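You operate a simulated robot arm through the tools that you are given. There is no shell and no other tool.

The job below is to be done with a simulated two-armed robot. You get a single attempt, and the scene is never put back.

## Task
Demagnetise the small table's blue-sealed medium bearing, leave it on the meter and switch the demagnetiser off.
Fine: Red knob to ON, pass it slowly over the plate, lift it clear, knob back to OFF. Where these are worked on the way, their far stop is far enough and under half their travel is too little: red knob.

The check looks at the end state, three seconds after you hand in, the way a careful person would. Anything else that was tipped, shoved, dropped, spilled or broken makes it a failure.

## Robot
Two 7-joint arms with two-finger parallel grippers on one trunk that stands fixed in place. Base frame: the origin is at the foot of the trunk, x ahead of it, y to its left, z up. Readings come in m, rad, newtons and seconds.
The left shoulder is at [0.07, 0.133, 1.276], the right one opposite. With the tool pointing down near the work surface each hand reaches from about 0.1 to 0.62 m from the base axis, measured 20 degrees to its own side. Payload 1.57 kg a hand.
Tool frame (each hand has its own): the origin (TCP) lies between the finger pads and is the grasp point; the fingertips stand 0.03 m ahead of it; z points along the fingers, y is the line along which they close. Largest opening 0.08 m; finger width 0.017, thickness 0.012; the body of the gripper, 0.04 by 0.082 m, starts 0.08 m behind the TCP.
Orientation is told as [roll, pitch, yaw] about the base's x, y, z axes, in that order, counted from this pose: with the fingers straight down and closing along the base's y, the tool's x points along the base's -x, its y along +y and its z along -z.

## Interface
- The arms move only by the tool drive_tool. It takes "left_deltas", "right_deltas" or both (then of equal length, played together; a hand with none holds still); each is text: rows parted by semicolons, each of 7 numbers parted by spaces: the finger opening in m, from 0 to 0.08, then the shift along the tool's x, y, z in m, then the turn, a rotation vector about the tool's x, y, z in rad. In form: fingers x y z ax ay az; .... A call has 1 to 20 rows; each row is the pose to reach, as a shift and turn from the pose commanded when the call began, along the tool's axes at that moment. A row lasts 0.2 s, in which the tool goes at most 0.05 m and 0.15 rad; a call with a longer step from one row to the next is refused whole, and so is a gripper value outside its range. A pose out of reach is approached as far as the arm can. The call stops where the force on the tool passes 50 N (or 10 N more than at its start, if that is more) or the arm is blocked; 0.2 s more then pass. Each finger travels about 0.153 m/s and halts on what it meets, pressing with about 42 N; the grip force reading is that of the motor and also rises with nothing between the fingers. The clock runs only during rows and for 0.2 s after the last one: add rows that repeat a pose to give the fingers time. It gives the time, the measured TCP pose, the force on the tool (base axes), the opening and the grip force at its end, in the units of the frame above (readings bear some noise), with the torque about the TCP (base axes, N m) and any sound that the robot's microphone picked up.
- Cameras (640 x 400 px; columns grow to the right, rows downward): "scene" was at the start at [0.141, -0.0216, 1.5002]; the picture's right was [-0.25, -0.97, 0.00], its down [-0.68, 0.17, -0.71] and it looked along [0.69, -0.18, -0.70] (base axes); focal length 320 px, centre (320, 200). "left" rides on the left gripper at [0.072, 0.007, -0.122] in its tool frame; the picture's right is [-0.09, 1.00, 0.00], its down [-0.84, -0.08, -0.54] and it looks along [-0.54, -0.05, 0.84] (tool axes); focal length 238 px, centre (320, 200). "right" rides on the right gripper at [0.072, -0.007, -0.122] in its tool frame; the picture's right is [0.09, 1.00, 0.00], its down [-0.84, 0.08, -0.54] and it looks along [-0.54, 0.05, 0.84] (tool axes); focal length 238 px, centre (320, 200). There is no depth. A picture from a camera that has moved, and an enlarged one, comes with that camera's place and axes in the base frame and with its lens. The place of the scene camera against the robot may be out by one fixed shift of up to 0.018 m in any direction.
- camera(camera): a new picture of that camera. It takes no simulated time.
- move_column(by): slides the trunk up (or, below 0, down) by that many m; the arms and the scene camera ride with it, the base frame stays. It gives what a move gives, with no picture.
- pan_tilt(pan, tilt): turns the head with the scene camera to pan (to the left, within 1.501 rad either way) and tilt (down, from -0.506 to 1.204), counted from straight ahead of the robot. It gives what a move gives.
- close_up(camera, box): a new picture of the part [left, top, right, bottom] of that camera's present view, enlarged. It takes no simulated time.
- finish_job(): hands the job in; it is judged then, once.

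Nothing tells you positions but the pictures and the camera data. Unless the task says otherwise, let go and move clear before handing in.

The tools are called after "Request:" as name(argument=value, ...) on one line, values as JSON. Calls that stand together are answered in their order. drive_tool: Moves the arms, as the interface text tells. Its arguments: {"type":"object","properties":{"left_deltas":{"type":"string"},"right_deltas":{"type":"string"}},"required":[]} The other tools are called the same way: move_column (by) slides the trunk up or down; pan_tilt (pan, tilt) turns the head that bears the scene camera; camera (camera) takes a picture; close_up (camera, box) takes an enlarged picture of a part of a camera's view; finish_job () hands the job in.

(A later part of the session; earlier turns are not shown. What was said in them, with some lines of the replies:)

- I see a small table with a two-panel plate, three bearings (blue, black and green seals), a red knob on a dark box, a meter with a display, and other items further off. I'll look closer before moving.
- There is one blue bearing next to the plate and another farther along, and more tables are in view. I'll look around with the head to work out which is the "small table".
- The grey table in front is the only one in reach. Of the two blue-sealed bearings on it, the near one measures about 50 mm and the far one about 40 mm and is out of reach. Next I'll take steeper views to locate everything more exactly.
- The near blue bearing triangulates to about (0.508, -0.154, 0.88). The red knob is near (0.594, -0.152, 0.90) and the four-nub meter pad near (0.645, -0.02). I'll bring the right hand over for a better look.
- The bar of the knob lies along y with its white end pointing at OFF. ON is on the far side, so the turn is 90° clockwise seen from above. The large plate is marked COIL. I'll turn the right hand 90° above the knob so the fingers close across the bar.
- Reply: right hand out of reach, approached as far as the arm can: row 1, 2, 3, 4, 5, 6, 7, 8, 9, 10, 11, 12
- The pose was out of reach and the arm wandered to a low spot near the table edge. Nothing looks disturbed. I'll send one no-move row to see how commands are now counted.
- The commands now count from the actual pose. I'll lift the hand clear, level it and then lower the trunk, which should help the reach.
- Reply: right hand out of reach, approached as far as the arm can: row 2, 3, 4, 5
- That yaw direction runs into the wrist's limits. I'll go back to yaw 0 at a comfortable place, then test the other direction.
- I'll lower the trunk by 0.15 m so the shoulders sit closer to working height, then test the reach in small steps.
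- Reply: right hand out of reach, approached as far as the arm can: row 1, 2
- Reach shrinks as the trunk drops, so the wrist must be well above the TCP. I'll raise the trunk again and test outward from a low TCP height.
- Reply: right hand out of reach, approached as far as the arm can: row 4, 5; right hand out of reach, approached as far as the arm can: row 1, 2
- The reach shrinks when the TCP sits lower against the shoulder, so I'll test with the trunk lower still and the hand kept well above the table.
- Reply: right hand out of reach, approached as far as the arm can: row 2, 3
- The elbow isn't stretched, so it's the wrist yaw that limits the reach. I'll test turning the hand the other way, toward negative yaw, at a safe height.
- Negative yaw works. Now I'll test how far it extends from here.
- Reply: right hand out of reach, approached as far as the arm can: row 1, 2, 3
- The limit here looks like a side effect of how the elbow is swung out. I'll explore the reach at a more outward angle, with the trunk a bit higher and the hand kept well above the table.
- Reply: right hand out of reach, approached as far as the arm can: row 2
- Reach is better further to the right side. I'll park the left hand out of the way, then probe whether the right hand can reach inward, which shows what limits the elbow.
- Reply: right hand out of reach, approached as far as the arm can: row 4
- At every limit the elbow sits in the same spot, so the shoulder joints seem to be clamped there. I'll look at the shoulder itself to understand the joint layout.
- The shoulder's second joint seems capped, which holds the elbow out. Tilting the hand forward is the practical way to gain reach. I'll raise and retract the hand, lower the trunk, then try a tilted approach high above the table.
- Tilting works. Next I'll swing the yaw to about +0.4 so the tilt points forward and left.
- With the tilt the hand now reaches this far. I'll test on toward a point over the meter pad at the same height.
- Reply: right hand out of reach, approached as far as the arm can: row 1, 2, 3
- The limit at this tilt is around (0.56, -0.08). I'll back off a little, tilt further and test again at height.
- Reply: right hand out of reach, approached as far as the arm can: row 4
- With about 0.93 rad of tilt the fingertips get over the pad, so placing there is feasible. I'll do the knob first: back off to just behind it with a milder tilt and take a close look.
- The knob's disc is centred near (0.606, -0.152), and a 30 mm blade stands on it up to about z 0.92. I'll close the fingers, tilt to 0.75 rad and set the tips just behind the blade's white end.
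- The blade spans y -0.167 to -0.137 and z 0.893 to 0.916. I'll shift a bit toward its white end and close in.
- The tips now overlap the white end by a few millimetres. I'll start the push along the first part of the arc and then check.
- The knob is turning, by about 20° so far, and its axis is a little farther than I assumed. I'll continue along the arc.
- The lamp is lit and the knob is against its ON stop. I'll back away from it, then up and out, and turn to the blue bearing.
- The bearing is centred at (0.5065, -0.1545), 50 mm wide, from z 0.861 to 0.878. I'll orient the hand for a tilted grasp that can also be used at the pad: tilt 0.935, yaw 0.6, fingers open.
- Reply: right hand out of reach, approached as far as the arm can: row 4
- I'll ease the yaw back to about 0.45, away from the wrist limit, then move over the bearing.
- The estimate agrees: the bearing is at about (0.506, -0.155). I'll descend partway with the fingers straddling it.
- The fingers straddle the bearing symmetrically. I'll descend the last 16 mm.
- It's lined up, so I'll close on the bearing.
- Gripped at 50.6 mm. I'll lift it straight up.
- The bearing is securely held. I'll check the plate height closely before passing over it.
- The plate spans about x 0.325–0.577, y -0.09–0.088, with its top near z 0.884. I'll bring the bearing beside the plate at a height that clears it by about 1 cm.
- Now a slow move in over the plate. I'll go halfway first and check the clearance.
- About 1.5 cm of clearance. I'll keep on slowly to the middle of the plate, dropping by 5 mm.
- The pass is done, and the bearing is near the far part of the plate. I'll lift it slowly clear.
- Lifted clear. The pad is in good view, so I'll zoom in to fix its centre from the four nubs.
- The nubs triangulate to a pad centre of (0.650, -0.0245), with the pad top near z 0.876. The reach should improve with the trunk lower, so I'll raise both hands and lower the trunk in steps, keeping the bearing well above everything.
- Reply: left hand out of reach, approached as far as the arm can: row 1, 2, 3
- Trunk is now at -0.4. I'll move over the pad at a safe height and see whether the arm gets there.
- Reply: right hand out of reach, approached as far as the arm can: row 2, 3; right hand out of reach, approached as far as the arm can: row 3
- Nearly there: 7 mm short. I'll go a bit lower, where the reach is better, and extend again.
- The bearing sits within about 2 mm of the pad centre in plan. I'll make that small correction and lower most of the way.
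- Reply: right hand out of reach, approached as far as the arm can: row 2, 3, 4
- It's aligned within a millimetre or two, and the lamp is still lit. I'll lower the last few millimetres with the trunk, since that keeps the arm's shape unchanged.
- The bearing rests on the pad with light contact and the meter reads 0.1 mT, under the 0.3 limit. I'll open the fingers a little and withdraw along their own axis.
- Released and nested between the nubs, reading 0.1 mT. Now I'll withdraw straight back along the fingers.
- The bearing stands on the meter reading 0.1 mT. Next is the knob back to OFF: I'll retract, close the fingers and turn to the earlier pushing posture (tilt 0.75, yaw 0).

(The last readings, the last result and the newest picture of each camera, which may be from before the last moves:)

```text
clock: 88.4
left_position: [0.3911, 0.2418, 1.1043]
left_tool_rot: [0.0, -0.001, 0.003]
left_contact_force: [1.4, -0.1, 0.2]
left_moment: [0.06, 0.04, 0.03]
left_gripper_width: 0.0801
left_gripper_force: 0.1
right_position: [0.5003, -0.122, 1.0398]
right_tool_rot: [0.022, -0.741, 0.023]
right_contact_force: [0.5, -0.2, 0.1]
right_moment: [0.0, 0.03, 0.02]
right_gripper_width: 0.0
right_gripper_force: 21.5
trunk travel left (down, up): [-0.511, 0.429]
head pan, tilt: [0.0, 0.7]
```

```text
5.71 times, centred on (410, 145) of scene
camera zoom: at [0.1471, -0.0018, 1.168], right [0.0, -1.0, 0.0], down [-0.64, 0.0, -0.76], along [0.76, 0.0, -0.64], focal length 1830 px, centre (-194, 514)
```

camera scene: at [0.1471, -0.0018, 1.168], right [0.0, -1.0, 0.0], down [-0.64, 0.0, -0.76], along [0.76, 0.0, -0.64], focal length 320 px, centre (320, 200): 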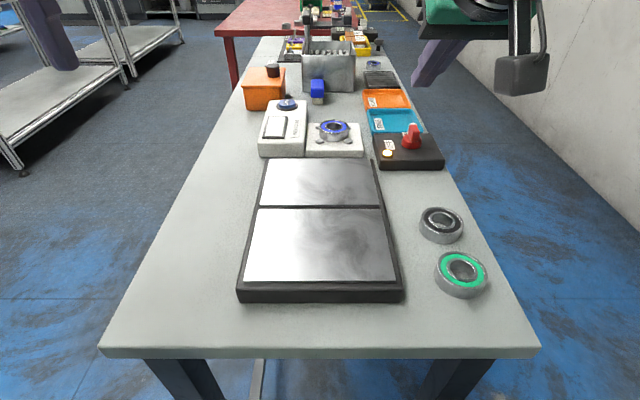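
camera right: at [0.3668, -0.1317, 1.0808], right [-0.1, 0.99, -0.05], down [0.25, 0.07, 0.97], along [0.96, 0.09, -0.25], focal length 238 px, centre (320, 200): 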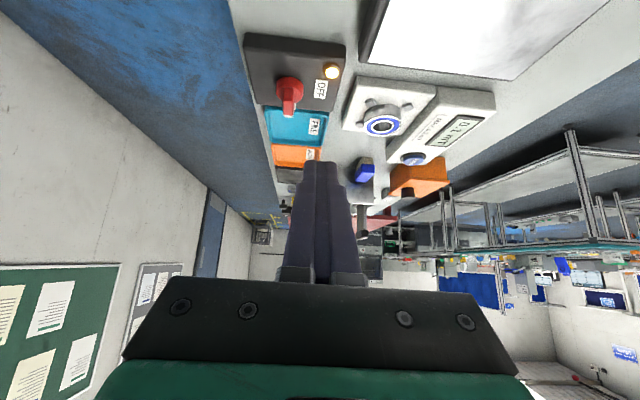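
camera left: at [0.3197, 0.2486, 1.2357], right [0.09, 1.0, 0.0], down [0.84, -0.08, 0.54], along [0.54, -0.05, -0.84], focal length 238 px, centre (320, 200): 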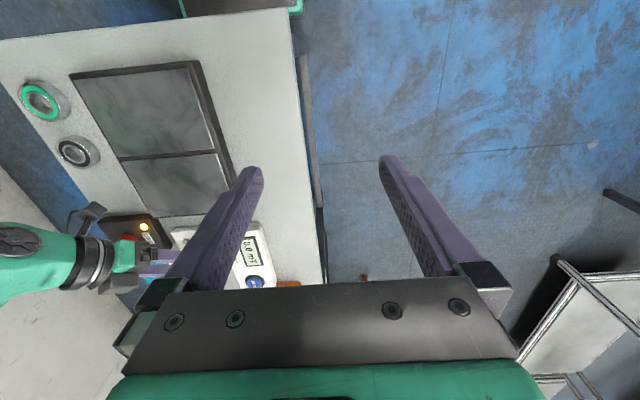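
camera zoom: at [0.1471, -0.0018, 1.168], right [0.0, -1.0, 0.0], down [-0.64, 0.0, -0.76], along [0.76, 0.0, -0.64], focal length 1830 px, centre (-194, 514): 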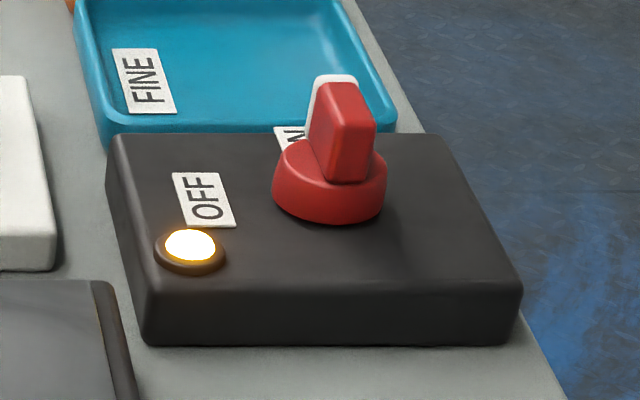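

K refines to about (0.611, -0.152), and the blade lies along x in the ON position. I'll bring the closed fingertips down beside the near end of the blade on its +y side.

Request:
drive_tool(right_deltas="0 -0.0005 -0.0024 0.0365 0 0 0; 0 -0.001 -0.0048 0.0731 0 0 0; 0 -0.0014 -0.0072 0.1096 0 0 0; 0 0.0128 -0.009 0.125 0 0 0; 0 0.027 -0.0109 0.1405 0 0 0; 0 0.027 -0.0109 0.1405 0 0 0")

Request:
close_up(camera="right", box=[230, 90, 400, 220])

Request:
close_up(camera="scene", box=[340, 100, 460, 190])

```text
clock: 89.8
left_position: [0.3916, 0.2418, 1.1041]
left_tool_rot: [-0.001, 0.0, 0.002]
left_contact_force: [0.3, -0.3, 0.3]
left_moment: [-0.03, -0.01, 0.0]
left_gripper_width: 0.08
left_gripper_force: 0.1
right_position: [0.576, -0.1256, 0.9166]
right_tool_rot: [0.019, -0.742, 0.026]
right_contact_force: [-0.1, 0.2, -1.2]
right_moment: [-0.03, -0.02, 0.01]
right_gripper_width: 0.0002
right_gripper_force: 21.1
trunk travel left (down, up): [-0.511, 0.429]
head pan, tilt: [0.0, 0.7]
```

```text
3.08 times, centred on (315, 155) of right
camera zoom: at [0.4408, -0.1368, 0.958], right [-0.11, 0.99, -0.05], down [0.25, 0.07, 0.97], along [0.96, 0.09, -0.26], focal length 733 px, centre (335, 338)
```

zoom: 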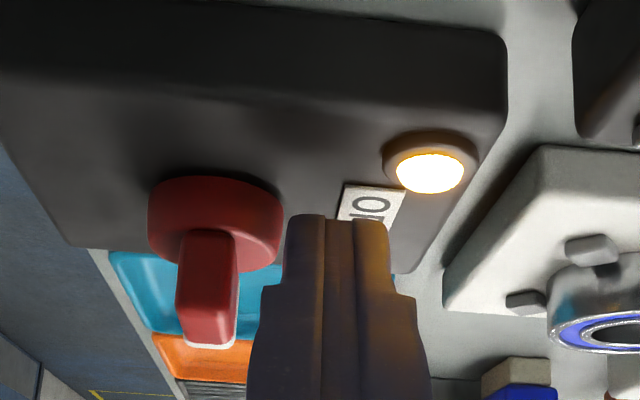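

```text
4.44 times, centred on (400, 145) of scene
camera zoom: at [0.1469, -0.0012, 1.1681], right [0.0, -1.0, 0.0], down [-0.64, 0.0, -0.76], along [0.76, 0.0, -0.64], focal length 1424 px, centre (-36, 444)
```

zoom: 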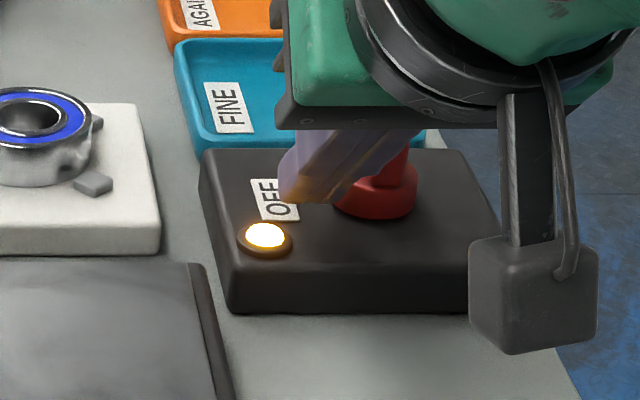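

The tips are beside the blade's near end. I'll push it toward -y along the arc, halfway first.

Request:
drive_tool(right_deltas="0 0.0003 -0.0045 -0.0003 0 0 0; 0 0.0005 -0.0089 -0.0007 0 0 0; 0 0.0015 -0.0113 -0.0016 0 0 0; 0 0.0019 -0.0141 -0.0021 0 0 0; 0 0.0018 -0.017 -0.0021 0 0 0")

Request:
close_up(camera="right", box=[230, 90, 400, 220])

```text
clock: 91.0
left_position: [0.3904, 0.2423, 1.1046]
left_tool_rot: [-0.002, -0.005, 0.002]
left_contact_force: [0.6, 0.2, -1.0]
left_moment: [-0.03, -0.04, 0.01]
left_gripper_width: 0.08
left_gripper_force: 0.0
right_position: [0.5716, -0.1433, 0.9197]
right_tool_rot: [0.018, -0.746, 0.027]
right_contact_force: [-6.5, 4.4, 8.5]
right_moment: [-0.03, -0.03, 0.1]
right_gripper_width: 0.0
right_gripper_force: 21.2
trunk travel left (down, up): [-0.511, 0.429]
head pan, tilt: [0.0, 0.7]
```

```text
3.08 times, centred on (315, 155) of right
camera zoom: at [0.4362, -0.1534, 0.9606], right [-0.11, 0.99, -0.05], down [0.24, 0.07, 0.97], along [0.96, 0.09, -0.25], focal length 733 px, centre (335, 338)
```

zoom: 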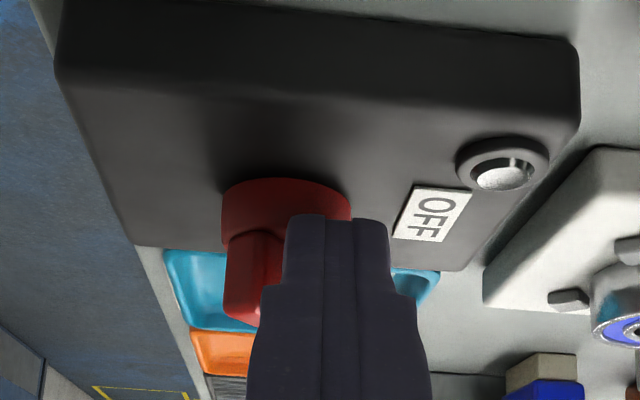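

The lamp went out, and I feel slight contact with the disc's rim. I'll lift 6 mm and continue the arc toward the OFF stop.

Request:
drive_tool(right_deltas="0 -0.004 0 -0.0044 0 0 0; 0 -0.0046 -0.0026 -0.0039 0 0 0; 0 -0.0058 -0.005 -0.0029 0 0 0; 0 -0.0073 -0.007 -0.0016 0 0 0")

Request:
close_up(camera="right", box=[230, 90, 400, 220])

Request:
close_up(camera="scene", box=[340, 100, 460, 190])

```text
clock: 92.0
left_position: [0.3863, 0.2421, 1.1075]
left_tool_rot: [-0.001, -0.005, 0.0]
left_contact_force: [-0.4, -0.1, -0.2]
left_moment: [-0.01, 0.02, -0.01]
left_gripper_width: 0.0799
left_gripper_force: 0.0
right_position: [0.5716, -0.1509, 0.9257]
right_tool_rot: [0.017, -0.742, 0.026]
right_contact_force: [-31.1, 2.9, -7.6]
right_moment: [0.26, 0.72, 0.02]
right_gripper_width: 0.0
right_gripper_force: 20.8
trunk travel left (down, up): [-0.511, 0.429]
head pan, tilt: [0.0, 0.7]
```

```text
3.08 times, centred on (315, 155) of right
camera zoom: at [0.438, -0.1615, 0.9669], right [-0.1, 0.99, -0.05], down [0.25, 0.07, 0.97], along [0.96, 0.09, -0.25], focal length 733 px, centre (335, 338)
```

zoom: 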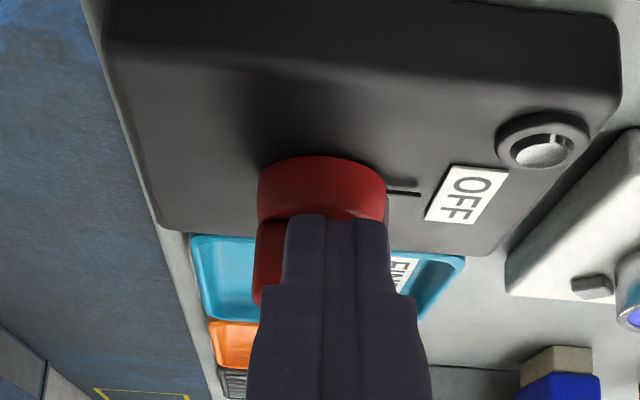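

```text
4.44 times, centred on (400, 145) of scene
camera zoom: at [0.1406, -0.0007, 1.1689], right [0.0, -1.0, 0.0], down [-0.64, 0.0, -0.77], along [0.77, 0.0, -0.64], focal length 1424 px, centre (-36, 444)
```

zoom: 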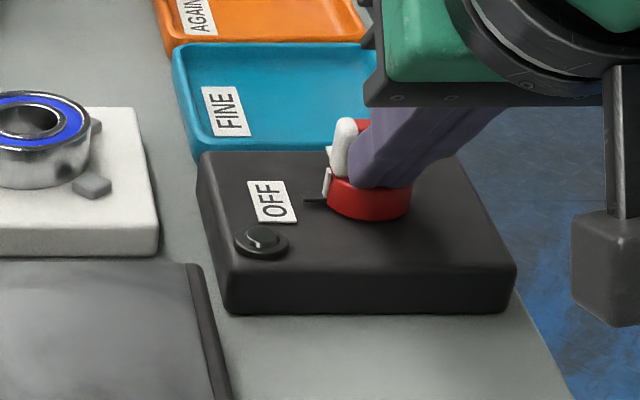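

The knob is pressed against its OFF stop with the white end at the mark, and the lamp is off. I'll back straight off and retract upward.

Request:
drive_tool(right_deltas="0 0.0074 0 -0.0068 0 0 0; 0 0.0148 0 -0.0135 0 0 0; 0 0.0148 0 -0.04 0 0 0; 0 0.0148 0 -0.075 0 0 0; 0 0.0148 0 -0.11 0 0 0; 0 0.0148 0 -0.14 0 0 0")

Request:
camera(camera="scene")

Request:
close_up(camera="scene", box=[250, 80, 450, 200])

Request:
camera(camera="right")

```text
clock: 93.4
left_position: [0.3908, 0.2417, 1.1048]
left_tool_rot: [0.001, -0.001, 0.003]
left_contact_force: [-0.1, -0.2, -0.6]
left_moment: [-0.02, -0.04, -0.02]
left_gripper_width: 0.0798
left_gripper_force: 0.1
right_position: [0.4718, -0.1571, 1.0174]
right_tool_rot: [0.018, -0.742, 0.025]
right_contact_force: [-0.1, 0.3, 0.6]
right_moment: [-0.01, 0.0, -0.01]
right_gripper_width: 0.0002
right_gripper_force: 21.3
trunk travel left (down, up): [-0.511, 0.429]
head pan, tilt: [0.0, 0.7]
```

```text
taken
camera scene: at [0.1462, -0.0013, 1.1681], right [0.0, -1.0, 0.0], down [-0.64, 0.0, -0.77], along [0.77, 0.0, -0.64], focal length 320 px, centre (320, 200)
```

scene: 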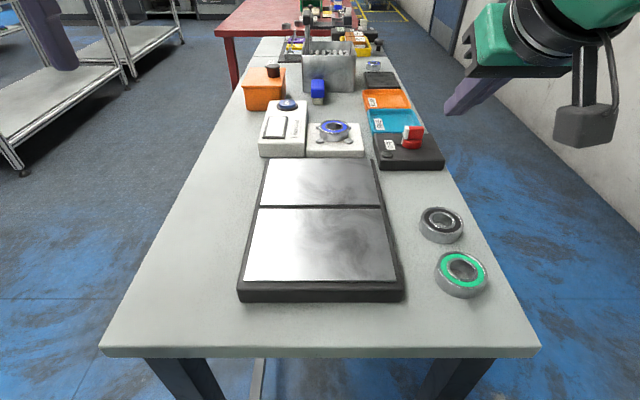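

```text
3.20 times, centred on (350, 140) of scene
camera zoom: at [0.1462, -0.0013, 1.1681], right [0.0, -1.0, 0.0], down [-0.64, 0.0, -0.77], along [0.77, 0.0, -0.64], focal length 1025 px, centre (224, 392)
```

zoom: 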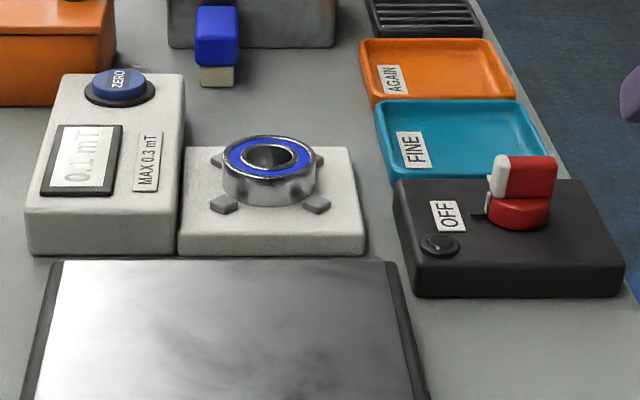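

```text
taken
camera right: at [0.3381, -0.1682, 1.0584], right [-0.11, 0.99, -0.05], down [0.25, 0.07, 0.97], along [0.96, 0.09, -0.25], focal length 238 px, centre (320, 200)
```

right: 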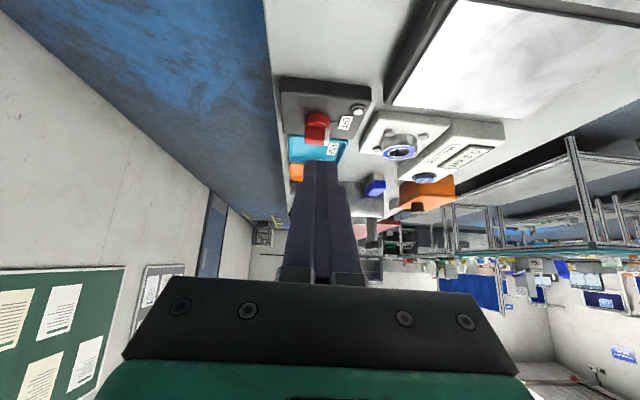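

Request:
close_up(camera="right", box=[350, 90, 520, 200])

Request:
close_up(camera="right", box=[260, 70, 390, 170])

Request:
close_up(camera="scene", box=[255, 100, 315, 160])

```text
3.64 times, centred on (435, 145) of right
camera zoom: at [0.3381, -0.1682, 1.0584], right [-0.11, 0.99, -0.05], down [0.25, 0.07, 0.97], along [0.96, 0.09, -0.25], focal length 867 px, centre (-98, 400)
```

zoom: 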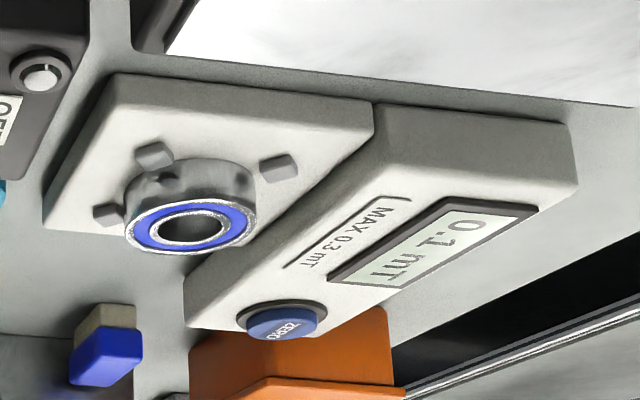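

```text
4.00 times, centred on (325, 120) of right
camera zoom: at [0.3381, -0.1682, 1.0584], right [-0.11, 0.99, -0.05], down [0.25, 0.07, 0.97], along [0.96, 0.09, -0.25], focal length 953 px, centre (300, 520)
```

zoom: 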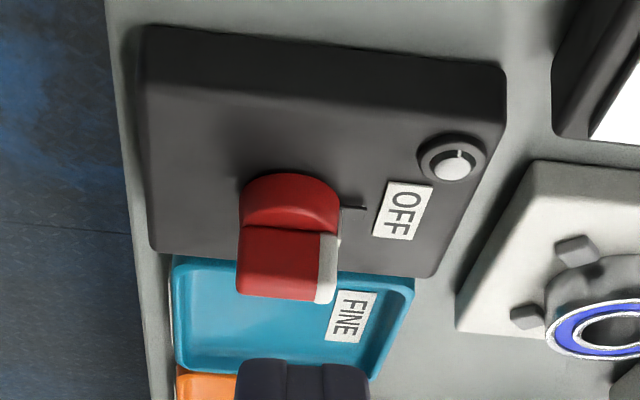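

```text
6.67 times, centred on (285, 130) of scene
camera zoom: at [0.1462, -0.0013, 1.1681], right [0.0, -1.0, 0.0], down [-0.64, 0.0, -0.77], along [0.77, 0.0, -0.64], focal length 2136 px, centre (553, 667)
```

zoom: 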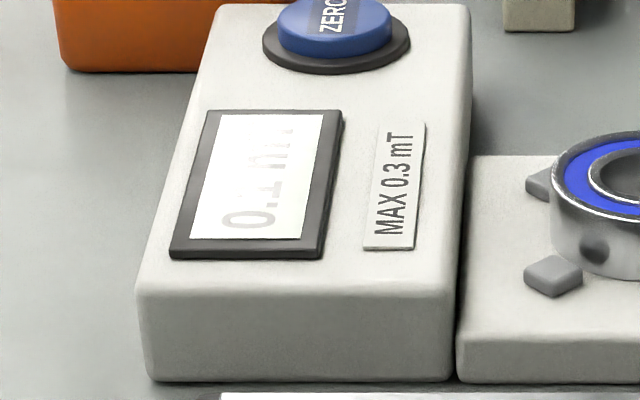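

With the knob at OFF, the meter still reads 0.1 mT and the bearing is nested on the pad. I'll lift the hand a bit further clear, check once more, then hand in.

Request:
drive_tool(right_deltas="0 -0.01 -0.01 -0.03 0 0 0; 0 -0.02 -0.02 -0.06 0 0 0; 0 -0.03 -0.03 -0.09 0 0 0")

Request:
camera(camera="scene")

```text
clock: 94.2
left_position: [0.3911, 0.2413, 1.1044]
left_tool_rot: [0.001, 0.002, 0.001]
left_contact_force: [-0.3, -0.2, 0.1]
left_moment: [-0.03, 0.01, -0.02]
left_gripper_width: 0.0798
left_gripper_force: 0.0
right_position: [0.4356, -0.1895, 1.1016]
right_tool_rot: [0.017, -0.742, 0.024]
right_contact_force: [-0.6, -0.2, 0.3]
right_moment: [-0.02, -0.04, 0.01]
right_gripper_width: 0.0001
right_gripper_force: 21.2
trunk travel left (down, up): [-0.511, 0.429]
head pan, tilt: [0.0, 0.7]
```

```text
taken
camera scene: at [0.1462, -0.0014, 1.1681], right [0.0, -1.0, 0.0], down [-0.64, 0.0, -0.77], along [0.77, 0.0, -0.64], focal length 320 px, centre (320, 200)
```

scene: 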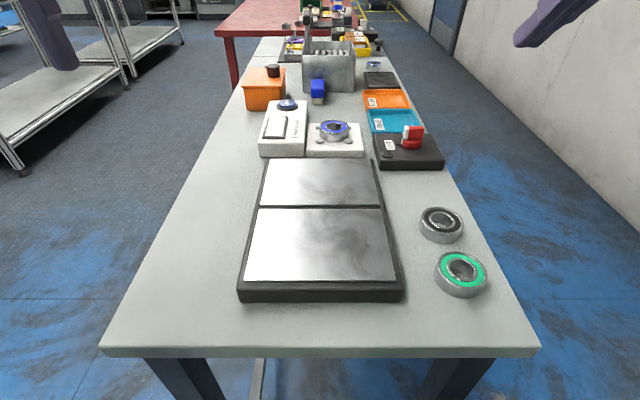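

Everything is in place: the blue bearing is on the meter at 0.1 mT, the knob is at OFF with the lamp out, the other items look undisturbed and both hands are clear. I'm handing in.

Request:
finish_job()

```text
The job is handed in.
```

The small table's blue-sealed medium bearing is demagnetised and sitting on the meter, which reads 0.1 mT against the 0.3 mT limit. The demagnetiser is off.

- **Demagnetising:** I turned the red knob to its ON stop and the lamp lit. I then passed the bearing slowly over the coil plate about 1 to 1.5 cm above it and lifted it clear.
- **Switching off:** I set the bearing on the meter pad first, because the same hand had to work the knob, and then turned the knob back to its OFF stop. The lamp went out and the meter still read 0.1 mT afterwards.
- **Which bearing:** There are two blue-sealed bearings on the table. I took the near one, about 50 mm across, as the medium one; the far one is about 40 mm and out of reach.

Early on, the right arm wandered low near the table edge when I sent it out of reach. It touched nothing I could see, and the last picture shows the other items undisturbed. Both hands are clear.
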